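You operate a simulated robot arm through the tools that you are given. There is no shell and no other tool. Be economical: measure what you need, move in short steps, check, and stop when the job is done.

Carry out the task below with a simulated two-armed robot. There is one attempt and no reset: what you move stays moved.

## Task
Take the bracket that says "19" from the top of the steel bench and leave it on the grey shelf on the cabinet's side. Put the clear jug in the inside of the sink. Put the 8 pin gauge from the top of the steel bench on top of the silver cast sleeve there. Fetch the green pad and set it on top of the blue binder. Fetch the steel nozzle with the smallest size on its label from the clear front of the fitting table and set it on the top of the fitting table shelf. Put two of the sachets from the top of the prep table on the clear front of the fitting table. Fetch the grey plug and set it on the round orange gasket. Fetch the sample bottle with the earliest date from the lower shelf of the inspection table and stand it on top of the white box on the end of the roller track. Take the spray bottle with the blue label and leave it on the deck of the grey tank. Do these in any order. Set down upright: bracket, clear jug, steel nozzle, sample bottle, spray bottle with the blue label.

It is judged by the outcome, as a careful person would: the job done as asked, and still so three seconds after it is handed in. It fails if anything else is knocked over, pushed out of place, dropped, spilled or broken.

## Robot
Two 7-joint arms with two-finger parallel grippers on one trunk, on a base that drives. Base frame: it is fixed to the floor where the robot stands at the start and does not move with it; the origin is under the middle of the robot, x ahead of it, y to its left, z up; the surface under the hand at the start is at about z = 85. Units: cm, rad, N and s.
The left shoulder is at the start at [7, 16.3, 127], the right one opposite. With the tool pointing down near the work surface each hand reaches from about 36 to 88 cm from the robot's upright axis, wherever it stands, measured 20 degrees to its own side. Places, roughly: blue binder [-700, -400, 75]; box [-925, -600, 100]; bracket [75, -50, 75]; cast sleeve [75, -50, 100]; clear front of the fitting table (66x25 cm) [-922, -108, 88]; clear jug [50, -50, 100]; deck of the grey tank (24x20 cm) [-22, 294, 66]; green pad (9x7x5 cm) [-950, -350, 80]; grey plug (3x3x4 cm) [-660, -430, 90]; grey shelf on the cabinet's side (21x30 cm) [-84, 172, 88]; inside of the sink [60, 0, 90]; pin gauge [50, -75, 100]; round orange gasket (5x5x1 cm) [-940, -120, 90]; sachet [-675, -275, 75]; sample bottle [-700, -600, 25]; spray bottle with the blue label [50, -100, 100]; steel nozzle [-925, -100, 100]; top of the fitting table shelf (117x18 cm) [-962, -108, 120]. Payload 3.43 kg a hand.
The TCP of each hand is the grasp point between the finger pads, 3.4 cm short of the fingertips. In the tool frame z runs along the fingers and y along their closing line. Largest opening 12.8 cm; finger width 2.4, thickness 1.2; the body of the gripper, 4.8 by 13 cm, starts 9.6 cm behind the TCP.
Orientation is that of the tool frame in the base frame, as [roll, pitch, yaw] about the fixed x, y, z axes, in that order (R = Rz(yaw) Ry(pitch) Rx(roll)). With the fingers straight down and closing along the base's y, the tool's x points along the base's -x, its y along +y and its z along -z.

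## Interface
- The arms move only by the tool servo_tool. It takes "left_targets", "right_targets" or both (then of equal length, played together; a hand with none holds still); each is a list of rows, each an object (a shift or turn left out is 0, a gripper value left out holds the last) with "linear": the shift along the base's x, y, z in cm, a list of three; "delta_rot": the turn, a rotation vector about the base's x, y, z in rad, a list of three; "claw": the opening, from 0 (shut) to 1 (fully open). In form: [{"linear": [x, y, z], "delta_rot": [wx, wy, wz], "claw": claw}, ...]. A call has 1 to 20 rows; each row shifts and turns the commanded pose from where the row before left it. A row lasts 0.2 s, in which the tool goes at most 5 cm and 0.15 rad; a call with a longer step from one row to the next is refused whole, and so is a gripper value outside its range. A pose out of reach is approached as far as the arm can. The call stops where the force on the tool passes 40 N (or 10 N more than at its start, if that is more) or the arm is blocked; 0.2 s more then pass. Each finger travels about 15.3 cm/s and halts on what it meets, pressing with about 27 N; the grip force reading is that of the motor and also rises with nothing between the fingers. The clock runs only during rows and for 0.2 s after the last one: add rows that do not move to give the fingers time. The reply holds the time, the measured pose of the TCP, the force on the tool along the base axes, the opening and the grip force, in the units named above and with some noise, with the torque about the TCP (base axes, N m) and any sound that the robot's microphone picked up.
- Cameras (640 x 400 px; columns grow to the right, rows downward): "scene" is now at [12.98, -2.53, 148.45]; the picture's right is [-0.39, -0.92, 0.00], its down [-0.62, 0.27, -0.74] and it looks along [0.68, -0.29, -0.68] (base axes); focal length 270 px, centre (320, 200). "left" rides on the left gripper at [7.6, 1.1, -16] in its tool frame; the picture's right is [-0.15, 0.99, 0.00], its down [-0.88, -0.13, -0.46] and it looks along [-0.45, -0.07, 0.89] (tool axes); focal length 234 px, centre (320, 200). "right" rides on the right gripper at [7.6, -1.1, -16] in its tool frame; the picture's right is [0.15, 0.99, 0.00], its down [-0.88, 0.13, -0.46] and it looks along [-0.45, 0.07, 0.89] (tool axes); focal length 234 px, centre (320, 200). There is no depth. A picture from a camera that has moved, and an enlarged one, comes with that camera's place and axes in the base frame and with its lens. The place of the scene camera against the robot may be out by one fixed shift of up to 1.2 cm in any direction.
- get_image(camera): a new picture of that camera. No time passes.
- raise_lower(by): slides the trunk up (or, below 0, down) by that many cm; the arms and the scene camera ride with it, the base frame stays. It gives what a move gives, with no picture.
- base_move(legs): drives the robot by 1 to 6 legs, each [ahead, left, turn to the left] in cm, cm and rad, along the robot's own axes; the way and the turn of a leg run together, so that a leg with both is an arc; at most 150 cm and 3.142 rad a leg. The arms and the cameras ride along, it lands a little off, and it stops where it bumps. It gives what a move gives.
- turn_head(pan, tilt): turns the head with the scene camera to pan (to the left, within 1.501 rad either way) and tilt (down, from -0.506 to 1.204), counted from straight ahead of the robot. It gives what a move gives.
- enlarge(camera, box): a new picture of the part [left, top, right, bottom] of that camera's present view, enlarged. No time passes.
- close_job(): hands the job in; it is judged then, once.

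Go step by step. Nothing tells you exact positions but the pictures and the camera data: compare them with the known pose of the tool, close in by small moves and look again before you grip or let go. The budget is 525 turns and 302 pictures, counting those below and the enlarged ones. Unless the task says otherwise, let go and move clear before handing in, and close with one line.

The tools are called as a command line: name --argument value ..., lists and objects as JSON in quotes. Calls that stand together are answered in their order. servo_tool: Moves the arms, as the interface text tells. Its arguments: {"type":"object","properties":{"left_targets":{"type":"array"},"right_targets":{"type":"array"}},"required":[]} The other tools are called the same way: raise_lower (by) slides the trunk up or down; base_move (legs) drives the base; turn_head (pan, tilt) turns the head that bears the scene camera; get_image (camera) takes a picture; enlarge (camera, box) takes an enlarged picture of a part of a camera's view; close_job () hands the job in.

At the start:

```text
t: 0.0
left_ee_pos: [56.69, -4.91, 117.27]
left_ee_rot: [-3.141, 0.0, -3.14]
left_contact_force: [0.7, -0.1, -0.3]
left_moment: [-0.01, -0.01, 0.0]
left_gripper_width: 12.81
left_grasp_force: 0.0
right_ee_pos: [43.79, -48.48, 116.66]
right_ee_rot: [-3.141, 0.0, -3.142]
right_contact_force: [-0.1, 0.3, 0.3]
right_moment: [0.0, 0.03, 0.0]
right_gripper_width: 12.79
right_grasp_force: 0.2
trunk travel left (down, up): [-75.0, 19.0]
robot x, y, heading: [-0.11, -0.01, -0.003]
head pan, tilt: [-0.405, 0.745]
```

scene: 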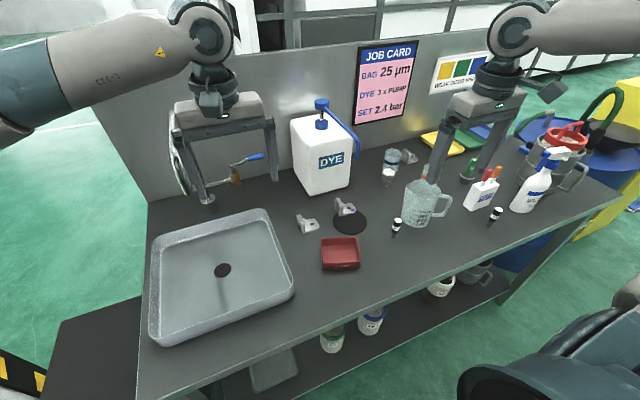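
right: 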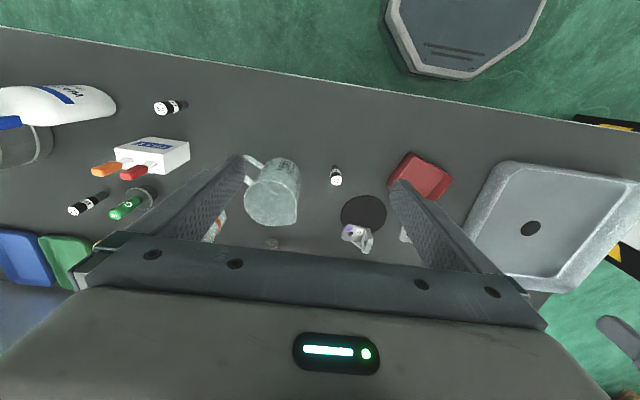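
left: 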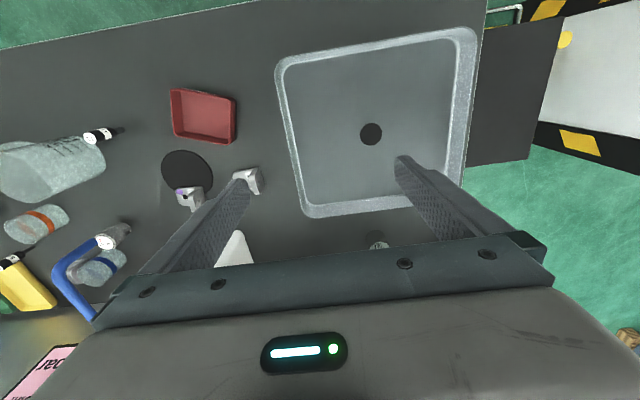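

I see the steel bench with the sink, jug, brackets, gauges and spray bottle. I'll enlarge parts of the view to read the labels.

enlarge --camera "scene" --box '[280, 130, 440, 280]'

enlarge --camera "scene" --box '[420, 80, 620, 240]'

```text
2.67 times, centred on (360, 205) of scene
camera zoom: at [12.98, -2.53, 148.45], right [-0.39, -0.92, 0.0], down [-0.62, 0.27, -0.74], along [0.68, -0.29, -0.68], focal length 719 px, centre (213, 187)
```

zoom: 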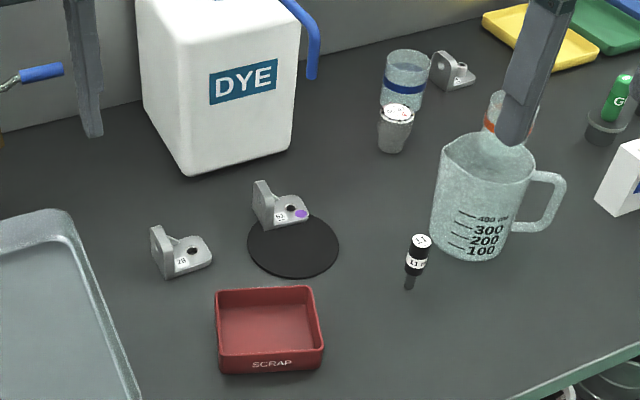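

```text
2.50 times, centred on (520, 160) of scene
camera zoom: at [12.98, -2.53, 148.45], right [-0.39, -0.92, 0.0], down [-0.62, 0.27, -0.74], along [0.68, -0.29, -0.68], focal length 674 px, centre (-180, 300)
```

zoom: 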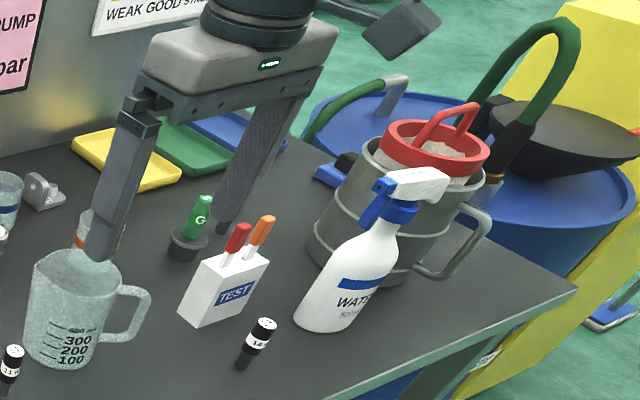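

Three brackets and several gauges are partly hidden. I'll look closer with the wrist cameras.

enlarge --camera "right" --box '[0, 80, 240, 260]'

enlarge --camera "left" --box '[0, 120, 200, 320]'

enlarge --camera "scene" --box '[370, 140, 430, 200]'

enlarge --camera "scene" --box '[290, 190, 360, 240]'

```text
2.22 times, centred on (120, 170) of right
camera zoom: at [36.12, -49.58, 132.56], right [-0.15, 0.99, 0.0], down [0.88, 0.13, 0.46], along [0.45, 0.07, -0.89], focal length 520 px, centre (764, 267)
```

zoom: 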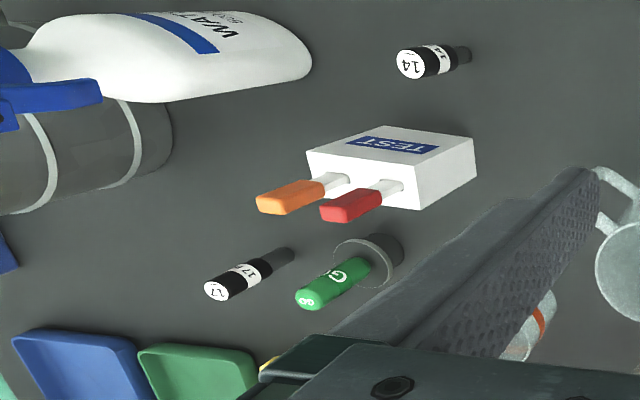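

```text
2.00 times, centred on (100, 220) of left
camera zoom: at [48.97, -3.83, 133.28], right [0.15, 0.99, 0.0], down [0.88, -0.13, 0.46], along [0.45, -0.07, -0.89], focal length 468 px, centre (760, 160)
```

zoom: 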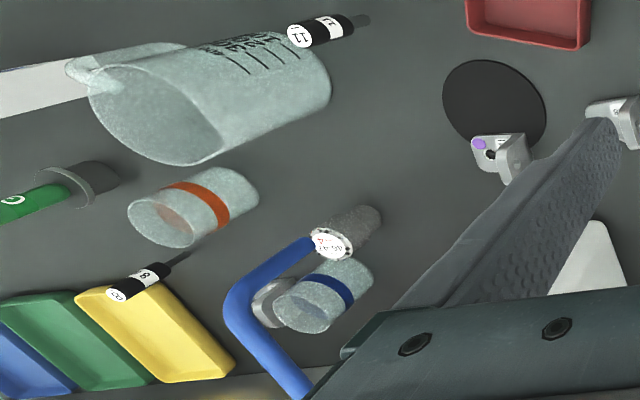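

```text
6.67 times, centred on (400, 170) of scene
camera zoom: at [12.98, -2.53, 148.45], right [-0.39, -0.92, 0.0], down [-0.62, 0.27, -0.74], along [0.68, -0.29, -0.68], focal length 1797 px, centre (-213, 400)
```

zoom: 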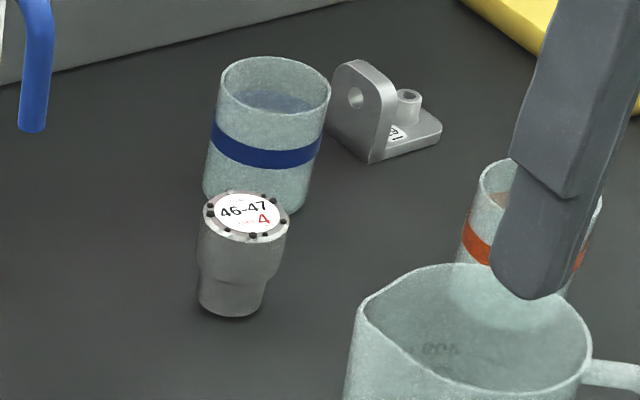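

```text
8.00 times, centred on (325, 215) of scene
camera zoom: at [12.98, -2.53, 148.45], right [-0.39, -0.92, 0.0], down [-0.62, 0.27, -0.74], along [0.68, -0.29, -0.68], focal length 2156 px, centre (280, 80)
```

zoom: 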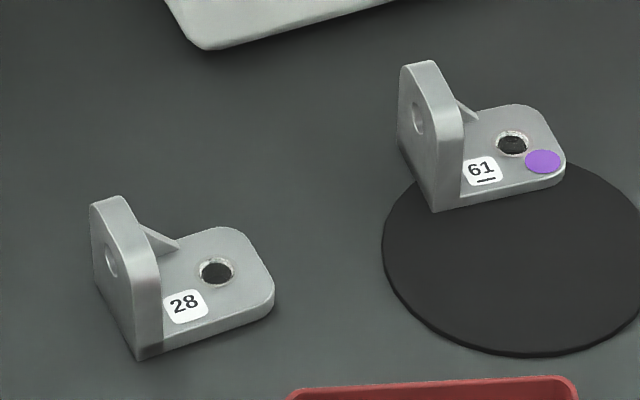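

The bracket behind the blue-banded cup looks like "19", the 8 gauge stands by the yellow tray, and the sleeve is the silver cylinder. I'll start with the jug, hovering the right hand over it with the fingers turned clear of the handle.

servo_tool --right_targets '[{"linear": [1.7, -1.06, 0], "delta_rot": [0, 0, 0.144]}, {"linear": [1.7, -1.06, 0], "delta_rot": [0, 0, 0.144]}, {"linear": [1.7, -1.06, 0], "delta_rot": [0, 0, 0.144]}, {"linear": [1.7, -1.06, 0], "delta_rot": [0, 0, 0.144]}, {"linear": [1.7, -1.06, 0], "delta_rot": [0, 0, 0.144]}, {"linear": [1.7, -1.06, 0], "delta_rot": [0, 0, 0.144]}, {"linear": [1.7, -1.06, 0], "delta_rot": [0, 0, 0.144]}, {"linear": [1.7, -1.06, 0], "delta_rot": [0, 0, 0.144]}]'

get_image --camera "right"

get_image --camera "scene"

```text
t: 1.8
left_ee_pos: [56.72, -5.04, 117.24]
left_ee_rot: [3.14, -0.002, -3.141]
left_contact_force: [0.2, -0.2, 0.1]
left_moment: [0.01, 0.01, -0.02]
left_gripper_width: 12.78
left_grasp_force: 0.1
right_ee_pos: [57.29, -57.12, 116.56]
right_ee_rot: [-3.141, 0.001, -1.989]
right_contact_force: [0.4, 0.2, 0.2]
right_moment: [0.02, 0.01, 0.0]
right_gripper_width: 12.84
right_grasp_force: 0.2
trunk travel left (down, up): [-75.0, 19.0]
robot x, y, heading: [-0.08, -0.03, 0.001]
head pan, tilt: [-0.405, 0.745]
```

```text
292 pictures are left
camera right: at [55.21, -64.48, 132.45], right [-0.96, 0.27, 0.0], down [0.24, 0.86, 0.46], along [0.12, 0.44, -0.89], focal length 234 px, centre (320, 200)
```

right: 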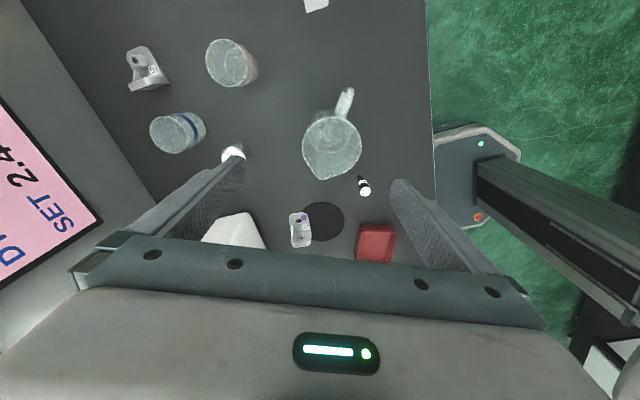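

```text
291 pictures are left
camera scene: at [13.09, -2.54, 148.44], right [-0.39, -0.92, 0.0], down [-0.62, 0.27, -0.73], along [0.68, -0.29, -0.68], focal length 270 px, centre (320, 200)
```

scene: 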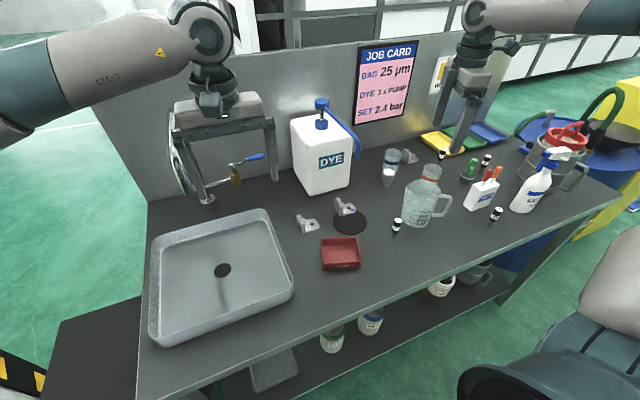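

The jug's rim centre is near (55.8, -55.3), about 9 cm across, with the handle clear of the closing line. I'll move over it and go down.

servo_tool --right_targets '[{"linear": [-1.5, 1.8, 0]}, {"linear": [0, 0, -4]}, {"linear": [0, 0, -4]}, {"linear": [0, 0, -2.5]}, {"linear": [0, 0, 0]}]'

get_image --camera "right"

```text
t: 3.0
left_ee_pos: [56.66, -4.94, 117.3]
left_ee_rot: [3.141, 0.0, -3.14]
left_contact_force: [0.1, 0.4, 0.5]
left_moment: [0.01, 0.01, -0.05]
left_gripper_width: 12.81
left_grasp_force: 0.1
right_ee_pos: [55.88, -54.97, 106.18]
right_ee_rot: [3.141, -0.002, -1.99]
right_contact_force: [-0.7, 0.4, 0.2]
right_moment: [0.01, -0.03, 0.02]
right_gripper_width: 12.81
right_grasp_force: 0.1
trunk travel left (down, up): [-75.0, 19.0]
robot x, y, heading: [-0.26, 0.11, -0.0]
head pan, tilt: [-0.405, 0.745]
```

```text
290 pictures are left
camera right: at [53.67, -62.43, 122.17], right [-0.96, 0.27, 0.0], down [0.24, 0.86, 0.46], along [0.12, 0.44, -0.89], focal length 234 px, centre (320, 200)
```

right: 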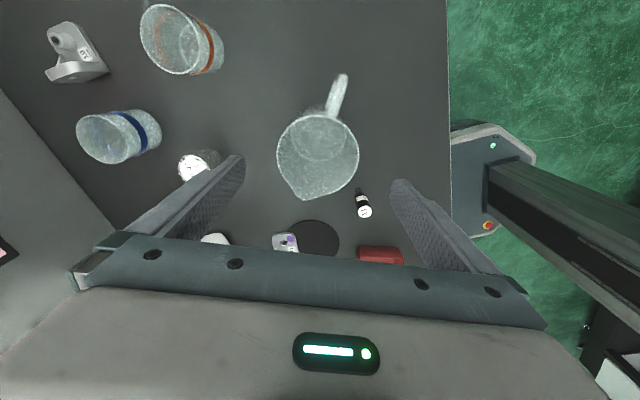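

The jug is centred between the fingers; I'll descend around it and close.

servo_tool --right_targets '[{"linear": [0, -0.3, -4]}, {"linear": [0, 0, -4]}, {"linear": [0, 0, -4]}, {"linear": [0, 0, -1.5]}, {"claw": 0.5}, {"claw": 0.5}, {"claw": 0.3}, {"claw": 0.3}]'

get_image --camera "right"

```text
t: 4.8
left_ee_pos: [56.65, -5.01, 117.31]
left_ee_rot: [3.141, 0.002, 3.141]
left_contact_force: [0.2, -0.5, 0.4]
left_moment: [-0.01, -0.01, -0.01]
left_gripper_width: 12.83
left_grasp_force: 0.2
right_ee_pos: [56.06, -55.33, 92.55]
right_ee_rot: [3.141, 0.0, -1.99]
right_contact_force: [0.5, -0.2, -0.6]
right_moment: [0.03, -0.05, 0.01]
right_gripper_width: 8.88
right_grasp_force: 26.8
trunk travel left (down, up): [-75.0, 19.0]
robot x, y, heading: [-0.08, 0.11, -0.003]
head pan, tilt: [-0.405, 0.745]
```

```text
289 pictures are left
camera right: at [53.87, -62.78, 108.49], right [-0.96, 0.27, 0.0], down [0.24, 0.86, 0.46], along [0.12, 0.44, -0.89], focal length 234 px, centre (320, 200)
```

right: 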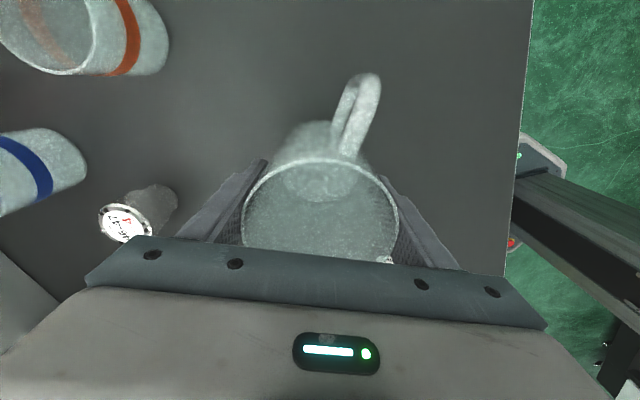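

The jug is gripped at 8.9 cm. I'll lift it and move the left hand aside to the left.

servo_tool --right_targets '[{"linear": [0, 0, 4]}, {"linear": [0, 0, 4]}, {"linear": [0, 0, 4]}, {"linear": [0, 0, 4]}, {"linear": [0, 0, 3]}, {}, {}, {}, {}, {}]' --left_targets '[{"linear": [-1.5, 4, 0.5]}, {"linear": [-1.5, 4, 0.5]}, {"linear": [-1.5, 4, 0.5]}, {"linear": [-1.5, 4, 0.5]}, {"linear": [-1.5, 4, 0.5]}, {"linear": [-1.5, 4, 0.5]}, {"linear": [-1.5, 4, 0.5]}, {"linear": [-1.5, 4, 0.5]}, {"linear": [-1.5, 4, 0.5]}, {"linear": [-1.5, 4, 0.5]}]'

get_image --camera "scene"

```text
t: 7.0
left_ee_pos: [41.49, 35.1, 122.03]
left_ee_rot: [-3.141, 0.002, 3.141]
left_contact_force: [-0.9, 0.6, 0.5]
left_moment: [-0.02, -0.01, -0.06]
left_gripper_width: 12.82
left_grasp_force: 0.1
right_ee_pos: [55.51, -55.22, 111.82]
right_ee_rot: [-3.139, 0.001, -1.991]
right_contact_force: [0.2, 0.6, -0.8]
right_moment: [0.0, -0.02, -0.02]
right_gripper_width: 8.88
right_grasp_force: 27.2
trunk travel left (down, up): [-75.0, 19.0]
robot x, y, heading: [-0.09, -0.25, -0.006]
head pan, tilt: [-0.405, 0.745]
```

```text
288 pictures are left
camera scene: at [12.75, -2.34, 148.48], right [-0.39, -0.92, 0.0], down [-0.62, 0.27, -0.74], along [0.68, -0.29, -0.68], focal length 270 px, centre (320, 200)
```

scene: 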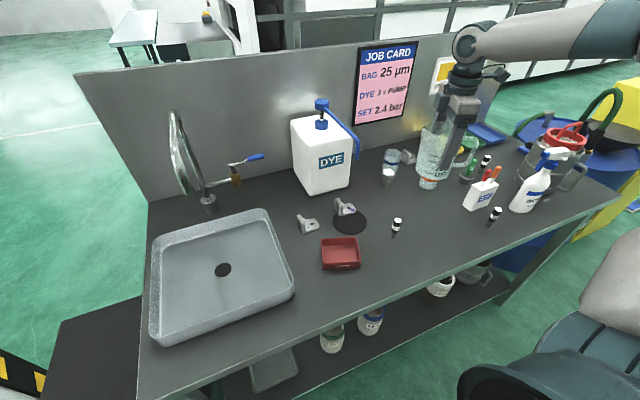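

Lifted cleanly. I'll carry the jug across to above the sink's front part.

servo_tool --right_targets '[{"linear": [-0.2, 3.9, 0]}, {"linear": [-0.2, 3.9, 0]}, {"linear": [-0.2, 3.9, 0]}, {"linear": [-0.2, 3.9, 0]}, {"linear": [-0.2, 3.9, 0]}, {"linear": [-0.2, 3.9, 0]}, {"linear": [-0.2, 3.9, 0]}, {"linear": [-0.2, 3.9, 0]}, {"linear": [-0.2, 3.9, 0]}, {"linear": [-0.2, 3.9, 0]}, {"linear": [-0.2, 3.9, 0]}, {"linear": [-0.2, 3.9, 0]}, {"linear": [-0.2, 3.9, 0]}, {"linear": [-0.2, 3.9, 0]}, {"linear": [-0.2, 3.9, 0]}]'

get_image --camera "scene"

get_image --camera "right"

```text
t: 10.2
left_ee_pos: [41.56, 35.14, 122.1]
left_ee_rot: [3.141, 0.0, -3.141]
left_contact_force: [0.2, -0.9, -0.1]
left_moment: [0.02, -0.01, 0.0]
left_gripper_width: 12.79
left_grasp_force: 0.1
right_ee_pos: [49.64, -12.18, 113.36]
right_ee_rot: [3.141, 0.002, -1.989]
right_contact_force: [-0.4, -0.2, -0.5]
right_moment: [0.01, 0.01, -0.02]
right_gripper_width: 8.89
right_grasp_force: 27.2
right hand out of reach, approached as far as the arm can: row 11, 12, 13, 14, 15
trunk travel left (down, up): [-75.0, 19.0]
robot x, y, heading: [-0.08, 0.02, -0.0]
head pan, tilt: [-0.405, 0.745]
```

```text
287 pictures are left
camera scene: at [12.93, -2.52, 148.46], right [-0.39, -0.92, 0.0], down [-0.62, 0.27, -0.74], along [0.68, -0.29, -0.68], focal length 270 px, centre (320, 200)
```

scene: 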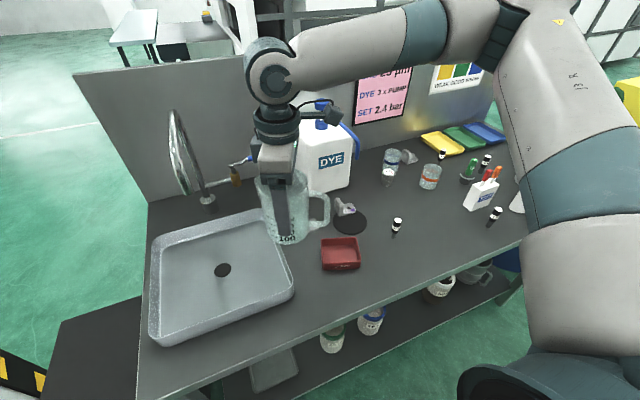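

```text
286 pictures are left
camera right: at [47.52, -19.6, 129.28], right [-0.96, 0.27, 0.0], down [0.24, 0.86, 0.46], along [0.12, 0.44, -0.89], focal length 234 px, centre (320, 200)
```

right: 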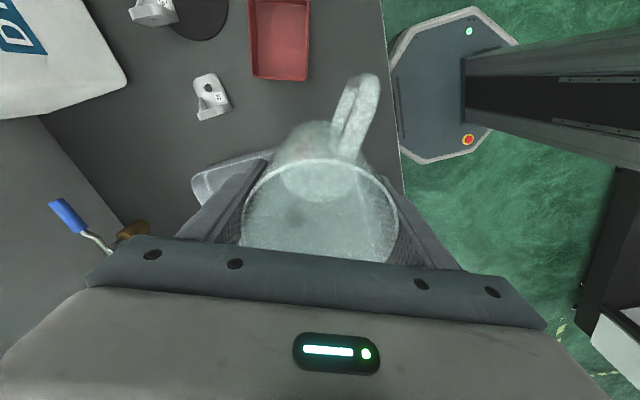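

The right arm ran out of reach at y = -12, so I'll shift the base 16 cm left and carry on.

base_move --legs '[[0, 16, 0]]'

get_image --camera "scene"

```text
t: 11.6
left_ee_pos: [41.77, 50.74, 122.2]
left_ee_rot: [3.14, 0.001, 3.137]
left_contact_force: [0.1, -0.2, 0.2]
left_moment: [0.03, 0.02, 0.01]
left_gripper_width: 12.82
left_grasp_force: 0.1
right_ee_pos: [49.67, 3.59, 113.25]
right_ee_rot: [3.141, 0.002, -1.994]
right_contact_force: [0.1, -1.0, -1.0]
right_moment: [0.04, 0.0, 0.02]
right_gripper_width: 8.9
right_grasp_force: 27.1
trunk travel left (down, up): [-75.0, 19.0]
robot x, y, heading: [0.07, 15.94, -0.001]
head pan, tilt: [-0.405, 0.745]
```

```text
285 pictures are left
camera scene: at [13.0, 13.38, 148.45], right [-0.4, -0.92, 0.0], down [-0.62, 0.27, -0.73], along [0.67, -0.29, -0.68], focal length 270 px, centre (320, 200)
```

scene: 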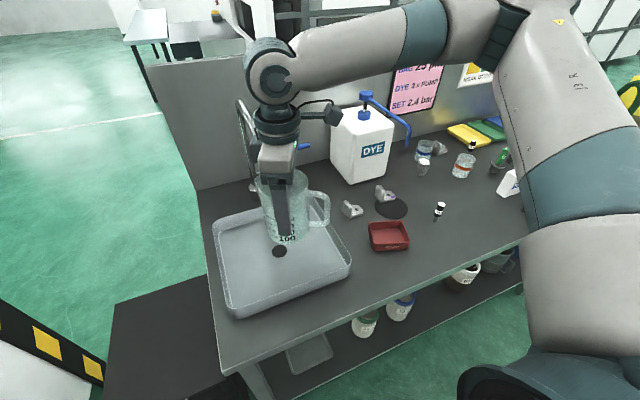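

The jug is now above the sink at (49.7, 3.6). I'll move it 4 cm forward and lower it most of the way.

servo_tool --right_targets '[{"linear": [2, 0, 0]}, {"linear": [2, 0, 0]}, {"linear": [0, 0, -4]}, {"linear": [0, 0, -4]}, {"linear": [0, 0, -4]}, {"linear": [0, 0, -3]}, {}]'

get_image --camera "right"

get_image --camera "scene"

```text
t: 13.2
left_ee_pos: [41.75, 51.1, 122.03]
left_ee_rot: [3.141, 0.001, 3.138]
left_contact_force: [0.1, 0.3, -0.1]
left_moment: [-0.01, -0.02, -0.01]
left_gripper_width: 12.8
left_grasp_force: 0.1
right_ee_pos: [52.05, -1.43, 100.16]
right_ee_rot: [-3.141, 0.003, -1.993]
right_contact_force: [-0.2, 0.2, -1.3]
right_moment: [0.02, 0.01, 0.02]
right_gripper_width: 8.86
right_grasp_force: 27.0
right hand out of reach, approached as far as the arm can: row 1, 2, 3, 4, 5, 6
trunk travel left (down, up): [-75.0, 19.0]
robot x, y, heading: [0.44, 16.25, -0.004]
head pan, tilt: [-0.405, 0.745]
```

```text
284 pictures are left
camera right: at [49.84, -8.78, 116.03], right [-0.96, 0.27, 0.0], down [0.24, 0.85, 0.46], along [0.13, 0.44, -0.89], focal length 234 px, centre (320, 200)
```

right: 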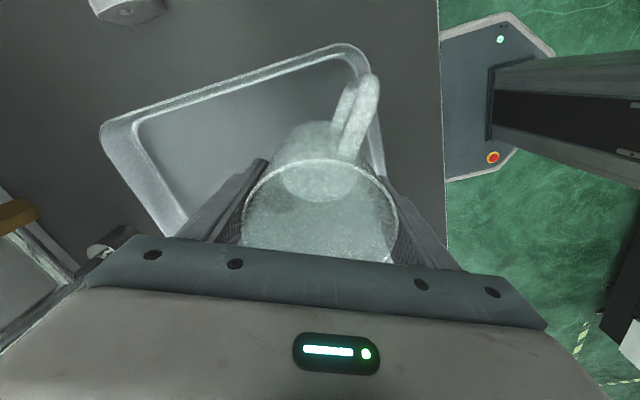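

```text
283 pictures are left
camera scene: at [12.99, 13.62, 148.45], right [-0.4, -0.92, 0.0], down [-0.62, 0.27, -0.74], along [0.67, -0.29, -0.68], focal length 270 px, centre (320, 200)
```

scene: 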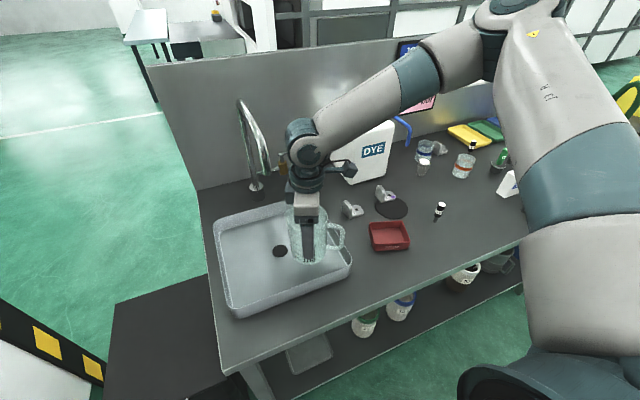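

The arm is still at its reach limit. I'll drive left another 10 cm (the jug stays above the sink), then bring the hand back right and down.

base_move --legs '[[0, 11, 0]]'

servo_tool --right_targets '[{"linear": [0, -2, 0]}, {"linear": [0, -2, 0]}, {"linear": [0, -1.5, 0]}, {}]'

get_image --camera "right"

```text
t: 14.3
left_ee_pos: [40.96, 55.54, 122.74]
left_ee_rot: [3.122, 0.001, 3.122]
left_contact_force: [-0.1, 0.5, 0.3]
left_moment: [0.02, -0.04, 0.02]
left_gripper_width: 12.8
left_grasp_force: 0.1
right_ee_pos: [50.78, 3.88, 100.34]
right_ee_rot: [-3.141, 0.022, -2.002]
right_contact_force: [-1.5, -0.5, -0.4]
right_moment: [-0.01, -0.04, 0.03]
right_gripper_width: 8.87
right_grasp_force: 27.4
trunk travel left (down, up): [-75.0, 19.0]
robot x, y, heading: [-0.51, 23.45, -0.011]
head pan, tilt: [-0.405, 0.745]
stopped in leg 1: the robot was blocked; the commanded pose is now the measured one
```

```text
t: 15.3
left_ee_pos: [41.01, 55.77, 122.68]
left_ee_rot: [3.12, -0.002, 3.126]
left_contact_force: [0.2, -0.6, -0.3]
left_moment: [0.0, 0.04, -0.03]
left_gripper_width: 12.8
left_grasp_force: 0.0
right_ee_pos: [51.16, -1.54, 99.98]
right_ee_rot: [3.139, 0.026, -2.0]
right_contact_force: [0.2, -0.1, -0.7]
right_moment: [0.03, -0.01, 0.01]
right_gripper_width: 8.88
right_grasp_force: 27.1
trunk travel left (down, up): [-75.0, 19.0]
robot x, y, heading: [-0.17, 23.27, -0.009]
head pan, tilt: [-0.405, 0.745]
```

```text
282 pictures are left
camera right: at [48.78, -9.37, 115.77], right [-0.96, 0.28, 0.0], down [0.24, 0.84, 0.48], along [0.13, 0.46, -0.88], focal length 234 px, centre (320, 200)
```

right: 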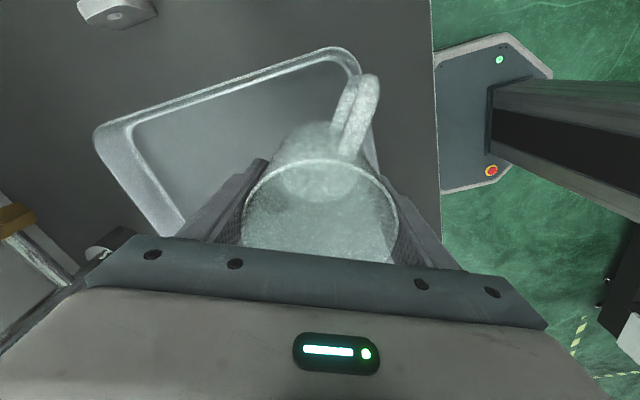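

The base bumped something on its left at y = 23.4. I'll back off 1 cm, then position the jug at about (54, 2) and straighten its small tilt.

base_move --legs '[[0, -1, 0]]'

servo_tool --right_targets '[{"linear": [1.5, 2, 0], "delta_rot": [-0.023, 0.01, 0]}, {"linear": [1.3, 2, 0]}, {"linear": [0, 1, 0]}, {}]'

get_image --camera "scene"

```text
t: 16.1
left_ee_pos: [40.88, 55.84, 122.43]
left_ee_rot: [3.129, -0.003, 3.13]
left_contact_force: [0.4, 0.2, -0.2]
left_moment: [0.03, 0.03, -0.02]
left_gripper_width: 12.8
left_grasp_force: 0.1
right_ee_pos: [51.14, -1.71, 100.33]
right_ee_rot: [3.141, 0.017, -1.999]
right_contact_force: [0.6, -1.0, -0.6]
right_moment: [0.01, 0.01, -0.02]
right_gripper_width: 8.89
right_grasp_force: 27.3
trunk travel left (down, up): [-75.0, 19.0]
robot x, y, heading: [-0.01, 22.3, -0.007]
head pan, tilt: [-0.405, 0.745]
```

```text
t: 17.1
left_ee_pos: [40.91, 55.79, 122.41]
left_ee_rot: [3.13, -0.004, 3.131]
left_contact_force: [0.2, 0.2, 0.0]
left_moment: [0.01, 0.0, -0.02]
left_gripper_width: 12.79
left_grasp_force: 0.0
right_ee_pos: [53.52, 2.43, 100.8]
right_ee_rot: [-3.141, -0.006, -2.0]
right_contact_force: [-0.8, 0.5, -2.2]
right_moment: [0.03, -0.02, -0.01]
right_gripper_width: 8.87
right_grasp_force: 27.3
right hand out of reach, approached as far as the arm can: row 3
trunk travel left (down, up): [-75.0, 19.0]
robot x, y, heading: [-0.38, 22.16, -0.01]
head pan, tilt: [-0.405, 0.745]
```

```text
281 pictures are left
camera scene: at [11.79, 18.28, 148.47], right [-0.4, -0.92, -0.01], down [-0.62, 0.28, -0.74], along [0.68, -0.29, -0.68], focal length 270 px, centre (320, 200)
```

scene: 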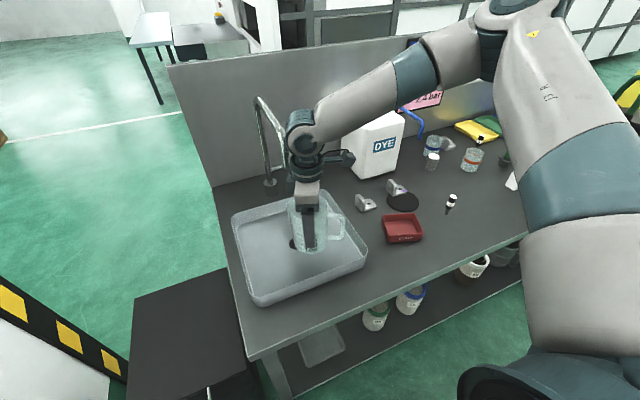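

The jug is over the sink's middle front. I'll lower it gently until it touches the sink floor.

servo_tool --right_targets '[{"linear": [0, -0.5, -1.5]}, {"linear": [0, 0, -1.5]}, {"linear": [0, 0, -1.5]}, {"linear": [0, 0, -0.7]}, {}]'

```text
t: 18.3
left_ee_pos: [40.96, 55.65, 122.45]
left_ee_rot: [3.13, -0.004, 3.128]
left_contact_force: [-0.3, 0.6, -0.8]
left_moment: [0.02, 0.0, -0.01]
left_gripper_width: 12.8
left_grasp_force: 0.0
right_ee_pos: [52.67, 0.18, 96.77]
right_ee_rot: [-3.14, -0.006, -1.999]
right_contact_force: [0.3, 0.3, -0.5]
right_moment: [0.01, -0.01, -0.02]
right_gripper_width: 8.88
right_grasp_force: 27.3
right hand out of reach, approached as far as the arm can: row 1, 2, 3, 4
trunk travel left (down, up): [-75.0, 19.0]
robot x, y, heading: [-0.49, 22.96, -0.009]
head pan, tilt: [-0.405, 0.745]
```

The limit seems to come from the wrist turn, not distance. I'll turn the hand back a bit, still above the sink floor, then recheck.

servo_tool --right_targets '[{"linear": [0.5, 0, 0.5], "delta_rot": [0, 0, -0.12]}, {"linear": [0.5, 0.5, 0], "delta_rot": [0, 0, -0.12]}, {"linear": [0.5, 0.5, 0], "delta_rot": [0, 0, -0.12]}, {"linear": [0.5, 0.5, 0], "delta_rot": [0, 0, -0.12]}, {"linear": [0.5, 0.5, 0]}, {}]'

get_image --camera "right"

```text
t: 19.7
left_ee_pos: [40.93, 55.67, 122.42]
left_ee_rot: [3.129, -0.003, 3.13]
left_contact_force: [-0.5, -0.6, 1.1]
left_moment: [0.05, -0.03, 0.0]
left_gripper_width: 12.79
left_grasp_force: 0.1
right_ee_pos: [54.38, 0.64, 98.64]
right_ee_rot: [3.134, -0.005, -2.481]
right_contact_force: [-0.4, -0.6, -1.0]
right_moment: [0.04, -0.01, 0.0]
right_gripper_width: 8.89
right_grasp_force: 27.0
right hand out of reach, approached as far as the arm can: row 2, 3, 4, 5
trunk travel left (down, up): [-75.0, 19.0]
robot x, y, heading: [-0.31, 22.43, -0.006]
head pan, tilt: [-0.405, 0.745]
```

```text
280 pictures are left
camera right: at [49.18, -4.97, 114.44], right [-0.72, 0.69, 0.01], down [0.62, 0.64, 0.45], along [0.31, 0.33, -0.89], focal length 234 px, centre (320, 200)
```

right: 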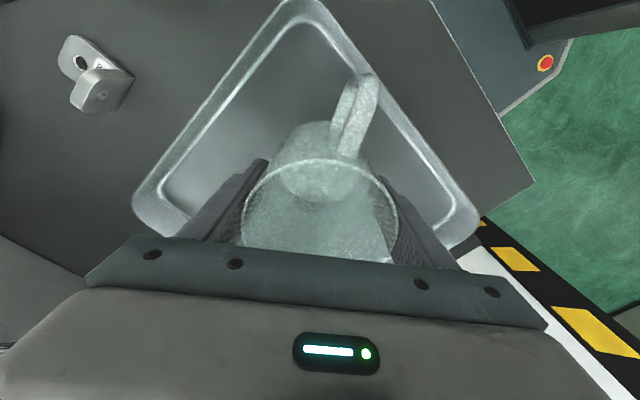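

Still limited; I'll turn back further towards the starting yaw, which should be well within range, keeping the jug above the sink.

servo_tool --right_targets '[{"linear": [0.4, 0, 0], "delta_rot": [0, 0, -0.13]}, {"linear": [0.4, 0, 0], "delta_rot": [0, 0, -0.13]}, {"linear": [0.4, 0, 0], "delta_rot": [0, 0, -0.13]}, {"linear": [0.4, 0, 0], "delta_rot": [0, 0, -0.13]}, {}]'

```text
t: 20.9
left_ee_pos: [40.92, 55.67, 122.41]
left_ee_rot: [3.13, -0.004, 3.129]
left_contact_force: [-0.2, 0.3, -0.3]
left_moment: [0.01, 0.0, 0.01]
left_gripper_width: 12.81
left_grasp_force: 0.1
right_ee_pos: [55.66, 0.12, 98.78]
right_ee_rot: [3.128, -0.013, -3.001]
right_contact_force: [0.8, -0.3, -0.5]
right_moment: [0.02, -0.01, -0.02]
right_gripper_width: 8.86
right_grasp_force: 26.7
right hand out of reach, approached as far as the arm can: row 3
trunk travel left (down, up): [-75.0, 19.0]
robot x, y, heading: [-0.57, 22.52, -0.01]
head pan, tilt: [-0.405, 0.745]
```

Now at (55.7, 0.1). I'll try lowering here, nudging left a little.

servo_tool --right_targets '[{"linear": [0, 1, -1], "delta_rot": [0, 0, -0.1]}, {"linear": [0, 1, -1]}, {"linear": [0, 0, -1]}, {}]'

get_image --camera "scene"

get_image --camera "right"

```text
t: 21.9
left_ee_pos: [40.85, 55.67, 122.49]
left_ee_rot: [3.13, -0.004, 3.13]
left_contact_force: [-0.3, -0.3, 0.3]
left_moment: [-0.01, -0.04, 0.01]
left_gripper_width: 12.82
left_grasp_force: 0.1
right_ee_pos: [54.29, 0.09, 97.39]
right_ee_rot: [3.128, -0.013, -3.1]
right_contact_force: [0.8, -0.2, -1.4]
right_moment: [0.0, 0.0, 0.0]
right_gripper_width: 8.9
right_grasp_force: 27.1
right hand out of reach, approached as far as the arm can: row 1, 2, 3
trunk travel left (down, up): [-75.0, 19.0]
robot x, y, heading: [-0.2, 22.43, -0.008]
head pan, tilt: [-0.405, 0.745]
```

```text
279 pictures are left
camera scene: at [11.78, 18.29, 148.48], right [-0.4, -0.92, -0.01], down [-0.62, 0.28, -0.74], along [0.68, -0.29, -0.68], focal length 270 px, centre (320, 200)
```

scene: 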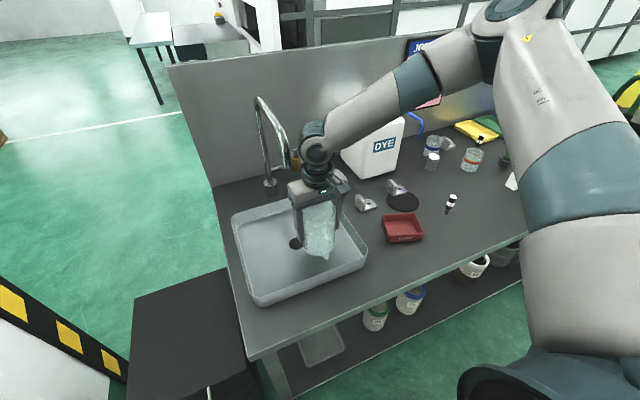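

```text
278 pictures are left
camera right: at [47.0, -1.65, 113.35], right [-0.19, 0.98, 0.02], down [0.88, 0.16, 0.45], along [0.44, 0.1, -0.89], focal length 234 px, centre (320, 200)
```

right: 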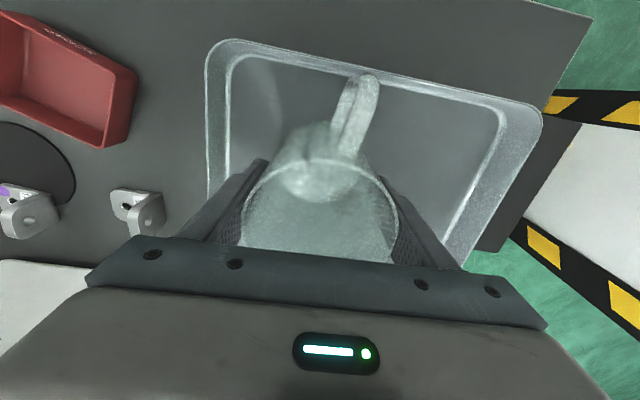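

The robot seems slightly tilted, probably rubbing on something to its left. I'll look left before moving the base.

servo_tool --right_targets '[{"linear": [0, -1, 3]}, {"linear": [0, -1, 3]}, {}]' --left_targets '[{"linear": [0, -4, 0]}, {"linear": [0, -4, 0]}, {"linear": [0, -3, 0]}]'

turn_head --pan 1.0 --tilt 1.0

get_image --camera "scene"

```text
t: 22.7
left_ee_pos: [41.92, 46.11, 121.81]
left_ee_rot: [3.139, -0.009, 3.127]
left_contact_force: [0.2, -0.3, 0.4]
left_moment: [0.05, -0.04, 0.01]
left_gripper_width: 12.79
left_grasp_force: 0.0
right_ee_pos: [55.23, -0.85, 103.52]
right_ee_rot: [3.14, -0.021, -3.101]
right_contact_force: [0.0, -0.9, -0.5]
right_moment: [0.02, -0.03, -0.02]
right_gripper_width: 8.89
right_grasp_force: 27.4
trunk travel left (down, up): [-75.0, 19.0]
robot x, y, heading: [0.02, 22.82, -0.01]
head pan, tilt: [-0.405, 0.745]
```

```text
t: 24.2
left_ee_pos: [41.8, 46.33, 121.68]
left_ee_rot: [3.14, -0.01, 3.128]
left_contact_force: [0.5, 0.3, -0.5]
left_moment: [0.02, 0.01, 0.0]
left_gripper_width: 12.77
left_grasp_force: 0.1
right_ee_pos: [55.14, -0.87, 103.34]
right_ee_rot: [-3.141, -0.023, -3.1]
right_contact_force: [0.3, -0.4, -1.3]
right_moment: [-0.02, 0.03, 0.01]
right_gripper_width: 8.88
right_grasp_force: 28.1
trunk travel left (down, up): [-75.0, 19.0]
robot x, y, heading: [-0.35, 22.36, -0.01]
head pan, tilt: [1.0, 1.0]
```

```text
277 pictures are left
camera scene: at [9.03, 29.15, 146.49], right [0.84, -0.55, 0.0], down [-0.46, -0.7, -0.54], along [0.3, 0.45, -0.84], focal length 270 px, centre (320, 200)
```

scene: 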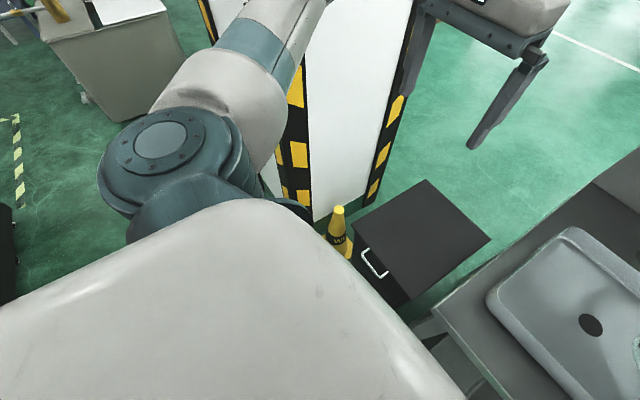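

My left elbow was likely touching the striped pillar. I'll bring the hand in a little, then drive right 10 cm while turning left so the sink comes into the right arm's comfortable zone.

servo_tool --right_targets '[{"linear": [-2.5, -1.8, 0.5]}, {"linear": [-2.5, -1.8, 0.5]}, {}]'

base_move --legs '[[0, -10, 0], [0, 0, 0.35]]'

turn_head --pan -0.6 --tilt 0.8

get_image --camera "scene"

```text
t: 25.0
left_ee_pos: [41.88, 46.3, 121.7]
left_ee_rot: [3.141, -0.01, 3.129]
left_contact_force: [0.2, 0.3, 0.3]
left_moment: [-0.01, 0.0, -0.02]
left_gripper_width: 12.8
left_grasp_force: 0.0
right_ee_pos: [49.96, -4.36, 104.4]
right_ee_rot: [3.141, -0.022, -3.1]
right_contact_force: [-0.3, 0.5, -0.9]
right_moment: [-0.01, 0.01, 0.02]
right_gripper_width: 8.88
right_grasp_force: 25.7
trunk travel left (down, up): [-75.0, 19.0]
robot x, y, heading: [-0.05, 22.76, -0.008]
head pan, tilt: [1.0, 1.0]
```

```text
t: 27.2
left_ee_pos: [33.02, 47.56, 121.71]
left_ee_rot: [3.142, -0.011, -2.859]
left_contact_force: [-0.4, -0.3, 0.2]
left_moment: [-0.01, -0.06, -0.01]
left_gripper_width: 12.82
left_grasp_force: 0.0
right_ee_pos: [55.25, 0.66, 104.4]
right_ee_rot: [-3.131, -0.035, -2.82]
right_contact_force: [0.5, 0.1, -0.6]
right_moment: [0.0, -0.03, -0.01]
right_gripper_width: 8.88
right_grasp_force: 27.3
trunk travel left (down, up): [-75.0, 19.0]
robot x, y, heading: [-0.36, 12.88, 0.29]
head pan, tilt: [1.0, 1.0]
stopped in leg 2: the force on the tool passed its limit at 154 N (the readings are from after the stop); the commanded pose is now the measured one
```

```text
t: 28.8
left_ee_pos: [33.14, 47.64, 121.68]
left_ee_rot: [-3.139, -0.014, -2.86]
left_contact_force: [1.3, 0.3, -0.3]
left_moment: [-0.01, 0.05, -0.03]
left_gripper_width: 12.8
left_grasp_force: 0.0
right_ee_pos: [55.2, 0.67, 104.29]
right_ee_rot: [-3.129, -0.035, -2.822]
right_contact_force: [0.4, -0.6, -0.1]
right_moment: [0.01, -0.01, -0.01]
right_gripper_width: 8.88
right_grasp_force: 26.8
trunk travel left (down, up): [-75.0, 19.0]
robot x, y, heading: [-0.39, 12.88, 0.282]
head pan, tilt: [-0.6, 0.799]
```

```text
276 pictures are left
camera scene: at [12.59, 12.46, 148.0], right [-0.31, -0.95, 0.0], down [-0.68, 0.22, -0.7], along [0.66, -0.22, -0.72], focal length 270 px, centre (320, 200)
```

scene: 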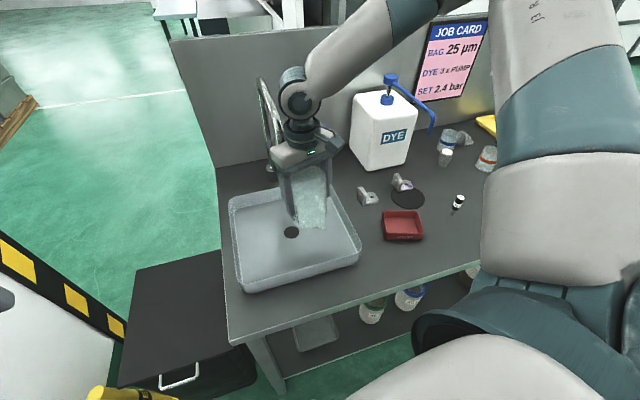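

The gripper touched the tap's spout during the turn; I'll pull away from it, straighten the tilt, and look.

servo_tool --right_targets '[{"linear": [-1, -1, 0], "delta_rot": [0.021, -0.03, 0]}, {"linear": [-0.5, -0.5, 0], "delta_rot": [0, 0, 0.1]}, {"linear": [0, 0, -1], "delta_rot": [0, 0, 0.1]}, {"linear": [0, 0, -1], "delta_rot": [0, 0, 0.1]}, {}]'

get_image --camera "right"

enlarge --camera "scene" --box '[210, 60, 370, 300]'

```text
t: 30.0
left_ee_pos: [33.21, 47.6, 121.75]
left_ee_rot: [-3.14, -0.013, -2.858]
left_contact_force: [0.1, -0.1, -1.1]
left_moment: [-0.02, -0.01, -0.02]
left_gripper_width: 12.82
left_grasp_force: 0.1
right_ee_pos: [53.81, -0.88, 102.27]
right_ee_rot: [-3.141, -0.001, -2.522]
right_contact_force: [1.2, 0.6, -0.2]
right_moment: [-0.01, -0.06, 0.01]
right_gripper_width: 8.86
right_grasp_force: 26.7
trunk travel left (down, up): [-75.0, 19.0]
robot x, y, heading: [-0.2, 12.97, 0.286]
head pan, tilt: [-0.6, 0.799]
```

```text
275 pictures are left
camera right: at [48.3, -6.17, 118.21], right [-0.7, 0.72, 0.0], down [0.64, 0.62, 0.46], along [0.33, 0.32, -0.89], focal length 234 px, centre (320, 200)
```

right: 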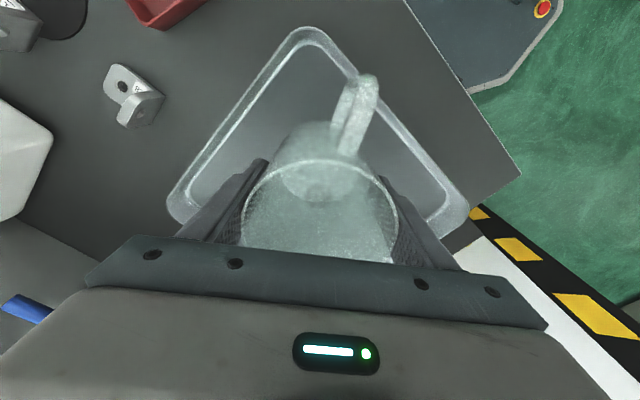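

```text
1.67 times, centred on (290, 180) of scene
camera zoom: at [12.59, 12.46, 148.01], right [-0.31, -0.95, 0.0], down [-0.68, 0.22, -0.7], along [0.66, -0.22, -0.72], focal length 449 px, centre (370, 233)
```

zoom: 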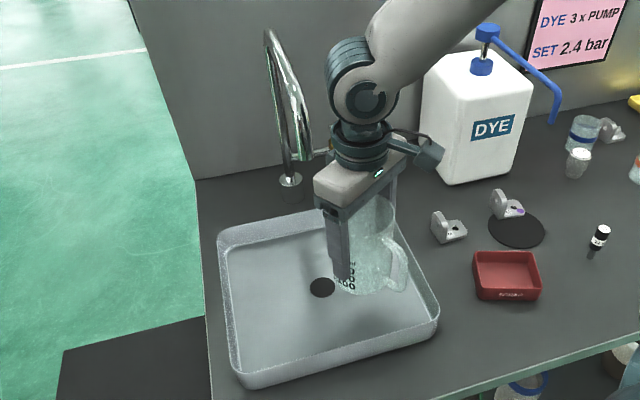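

The wrist view puts the sink's inner edges at about x 47 and y -9.4, with the spout near (57, 5.5, 115). I'll turn the jug slightly so its handle clears the walls and lower at (54, -0.4).

servo_tool --right_targets '[{"linear": [0.2, 0.3, 0], "delta_rot": [0, 0, 0.15]}, {"linear": [0, 0.2, 0], "delta_rot": [0, 0, 0.15]}, {"linear": [0, 0, -1.5]}, {"linear": [0, 0, -1.5]}, {"linear": [0, 0, -1.5]}, {}]'

get_image --camera "right"

```text
t: 31.4
left_ee_pos: [33.06, 47.65, 121.71]
left_ee_rot: [3.142, -0.012, -2.859]
left_contact_force: [0.8, -0.6, 0.0]
left_moment: [0.0, 0.01, 0.02]
left_gripper_width: 12.8
left_grasp_force: 0.0
right_ee_pos: [54.15, -0.38, 97.83]
right_ee_rot: [-3.141, -0.001, -2.219]
right_contact_force: [-0.5, 0.5, -0.6]
right_moment: [-0.02, -0.04, 0.01]
right_gripper_width: 8.88
right_grasp_force: 27.0
trunk travel left (down, up): [-75.0, 19.0]
robot x, y, heading: [-0.53, 12.5, 0.29]
head pan, tilt: [-0.6, 0.799]
```

```text
273 pictures are left
camera right: at [50.34, -7.1, 113.72], right [-0.88, 0.48, 0.0], down [0.43, 0.78, 0.46], along [0.22, 0.4, -0.89], focal length 234 px, centre (320, 200)
```

right: 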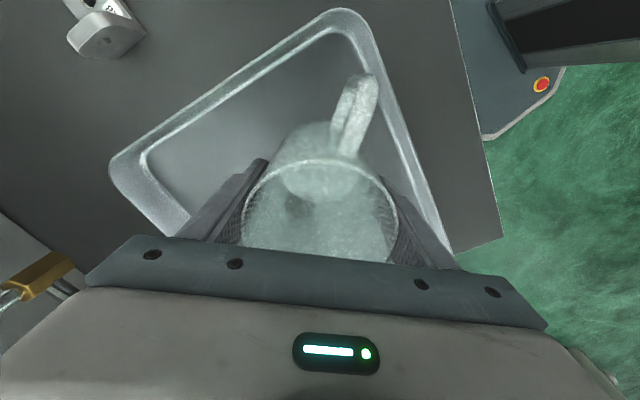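

Clear of the walls. I'll lower slowly until contact.

servo_tool --right_targets '[{"linear": [0.3, 0, -1]}, {"linear": [0, 0, -1]}, {"linear": [0, 0, -0.7]}, {"linear": [0, 0, -0.5]}, {}]'

```text
t: 32.6
left_ee_pos: [33.07, 47.64, 121.76]
left_ee_rot: [-3.142, -0.011, -2.859]
left_contact_force: [1.0, -0.5, -0.7]
left_moment: [0.04, 0.03, -0.02]
left_gripper_width: 12.82
left_grasp_force: 0.0
right_ee_pos: [54.32, -0.32, 94.58]
right_ee_rot: [3.141, -0.001, -2.219]
right_contact_force: [1.2, 1.0, -1.2]
right_moment: [0.0, -0.02, 0.0]
right_gripper_width: 8.88
right_grasp_force: 26.6
trunk travel left (down, up): [-75.0, 19.0]
robot x, y, heading: [0.43, 12.82, 0.283]
head pan, tilt: [-0.6, 0.799]
```

servo_tool --right_targets '[{"linear": [0, 0, -0.5]}, {"linear": [0, 0, -0.4]}, {"linear": [0, 0, -0.3]}, {}]'

```text
t: 33.6
left_ee_pos: [33.05, 47.48, 121.68]
left_ee_rot: [3.141, -0.011, -2.859]
left_contact_force: [-0.2, 0.0, 0.1]
left_moment: [0.01, 0.0, -0.02]
left_gripper_width: 12.81
left_grasp_force: 0.0
right_ee_pos: [54.14, -0.4, 93.47]
right_ee_rot: [-3.141, 0.001, -2.22]
right_contact_force: [0.4, -1.0, 3.3]
right_moment: [0.05, 0.08, 0.0]
right_gripper_width: 8.86
right_grasp_force: 26.7
trunk travel left (down, up): [-75.0, 19.0]
robot x, y, heading: [-0.37, 13.03, 0.285]
head pan, tilt: [-0.6, 0.799]
```

The jug has touched the sink floor. I'll press slightly more, open the fingers, and rise.

servo_tool --right_targets '[{"linear": [0, 0, -0.2]}, {"claw": 0.85}, {"claw": 0.85}, {}, {"linear": [0, 0, 2]}, {"linear": [0, 0, 3]}, {"linear": [0, 0, 4]}]'

get_image --camera "right"

```text
t: 35.2
left_ee_pos: [32.96, 47.55, 121.67]
left_ee_rot: [3.14, -0.011, -2.86]
left_contact_force: [-0.9, 0.2, -0.7]
left_moment: [0.03, -0.04, -0.02]
left_gripper_width: 12.79
left_grasp_force: 0.1
right_ee_pos: [54.17, -0.3, 102.14]
right_ee_rot: [-3.14, 0.002, -2.221]
right_contact_force: [0.7, -0.4, -0.2]
right_moment: [-0.02, 0.0, -0.02]
right_gripper_width: 10.88
right_grasp_force: 0.1
trunk travel left (down, up): [-75.0, 19.0]
robot x, y, heading: [-0.22, 12.87, 0.285]
head pan, tilt: [-0.6, 0.799]
```

```text
272 pictures are left
camera right: at [50.4, -7.14, 118.12], right [-0.88, 0.48, 0.0], down [0.43, 0.78, 0.46], along [0.22, 0.4, -0.89], focal length 234 px, centre (320, 200)
```

right: 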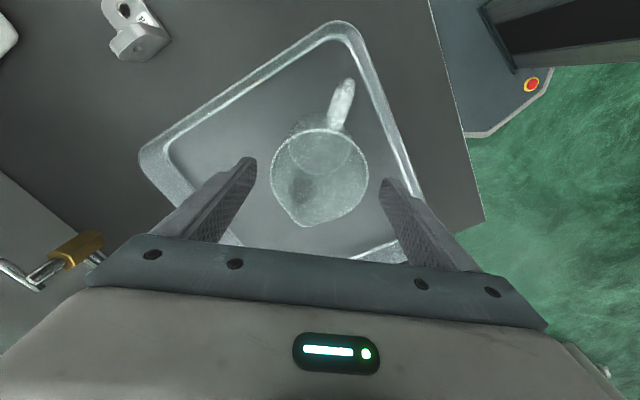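

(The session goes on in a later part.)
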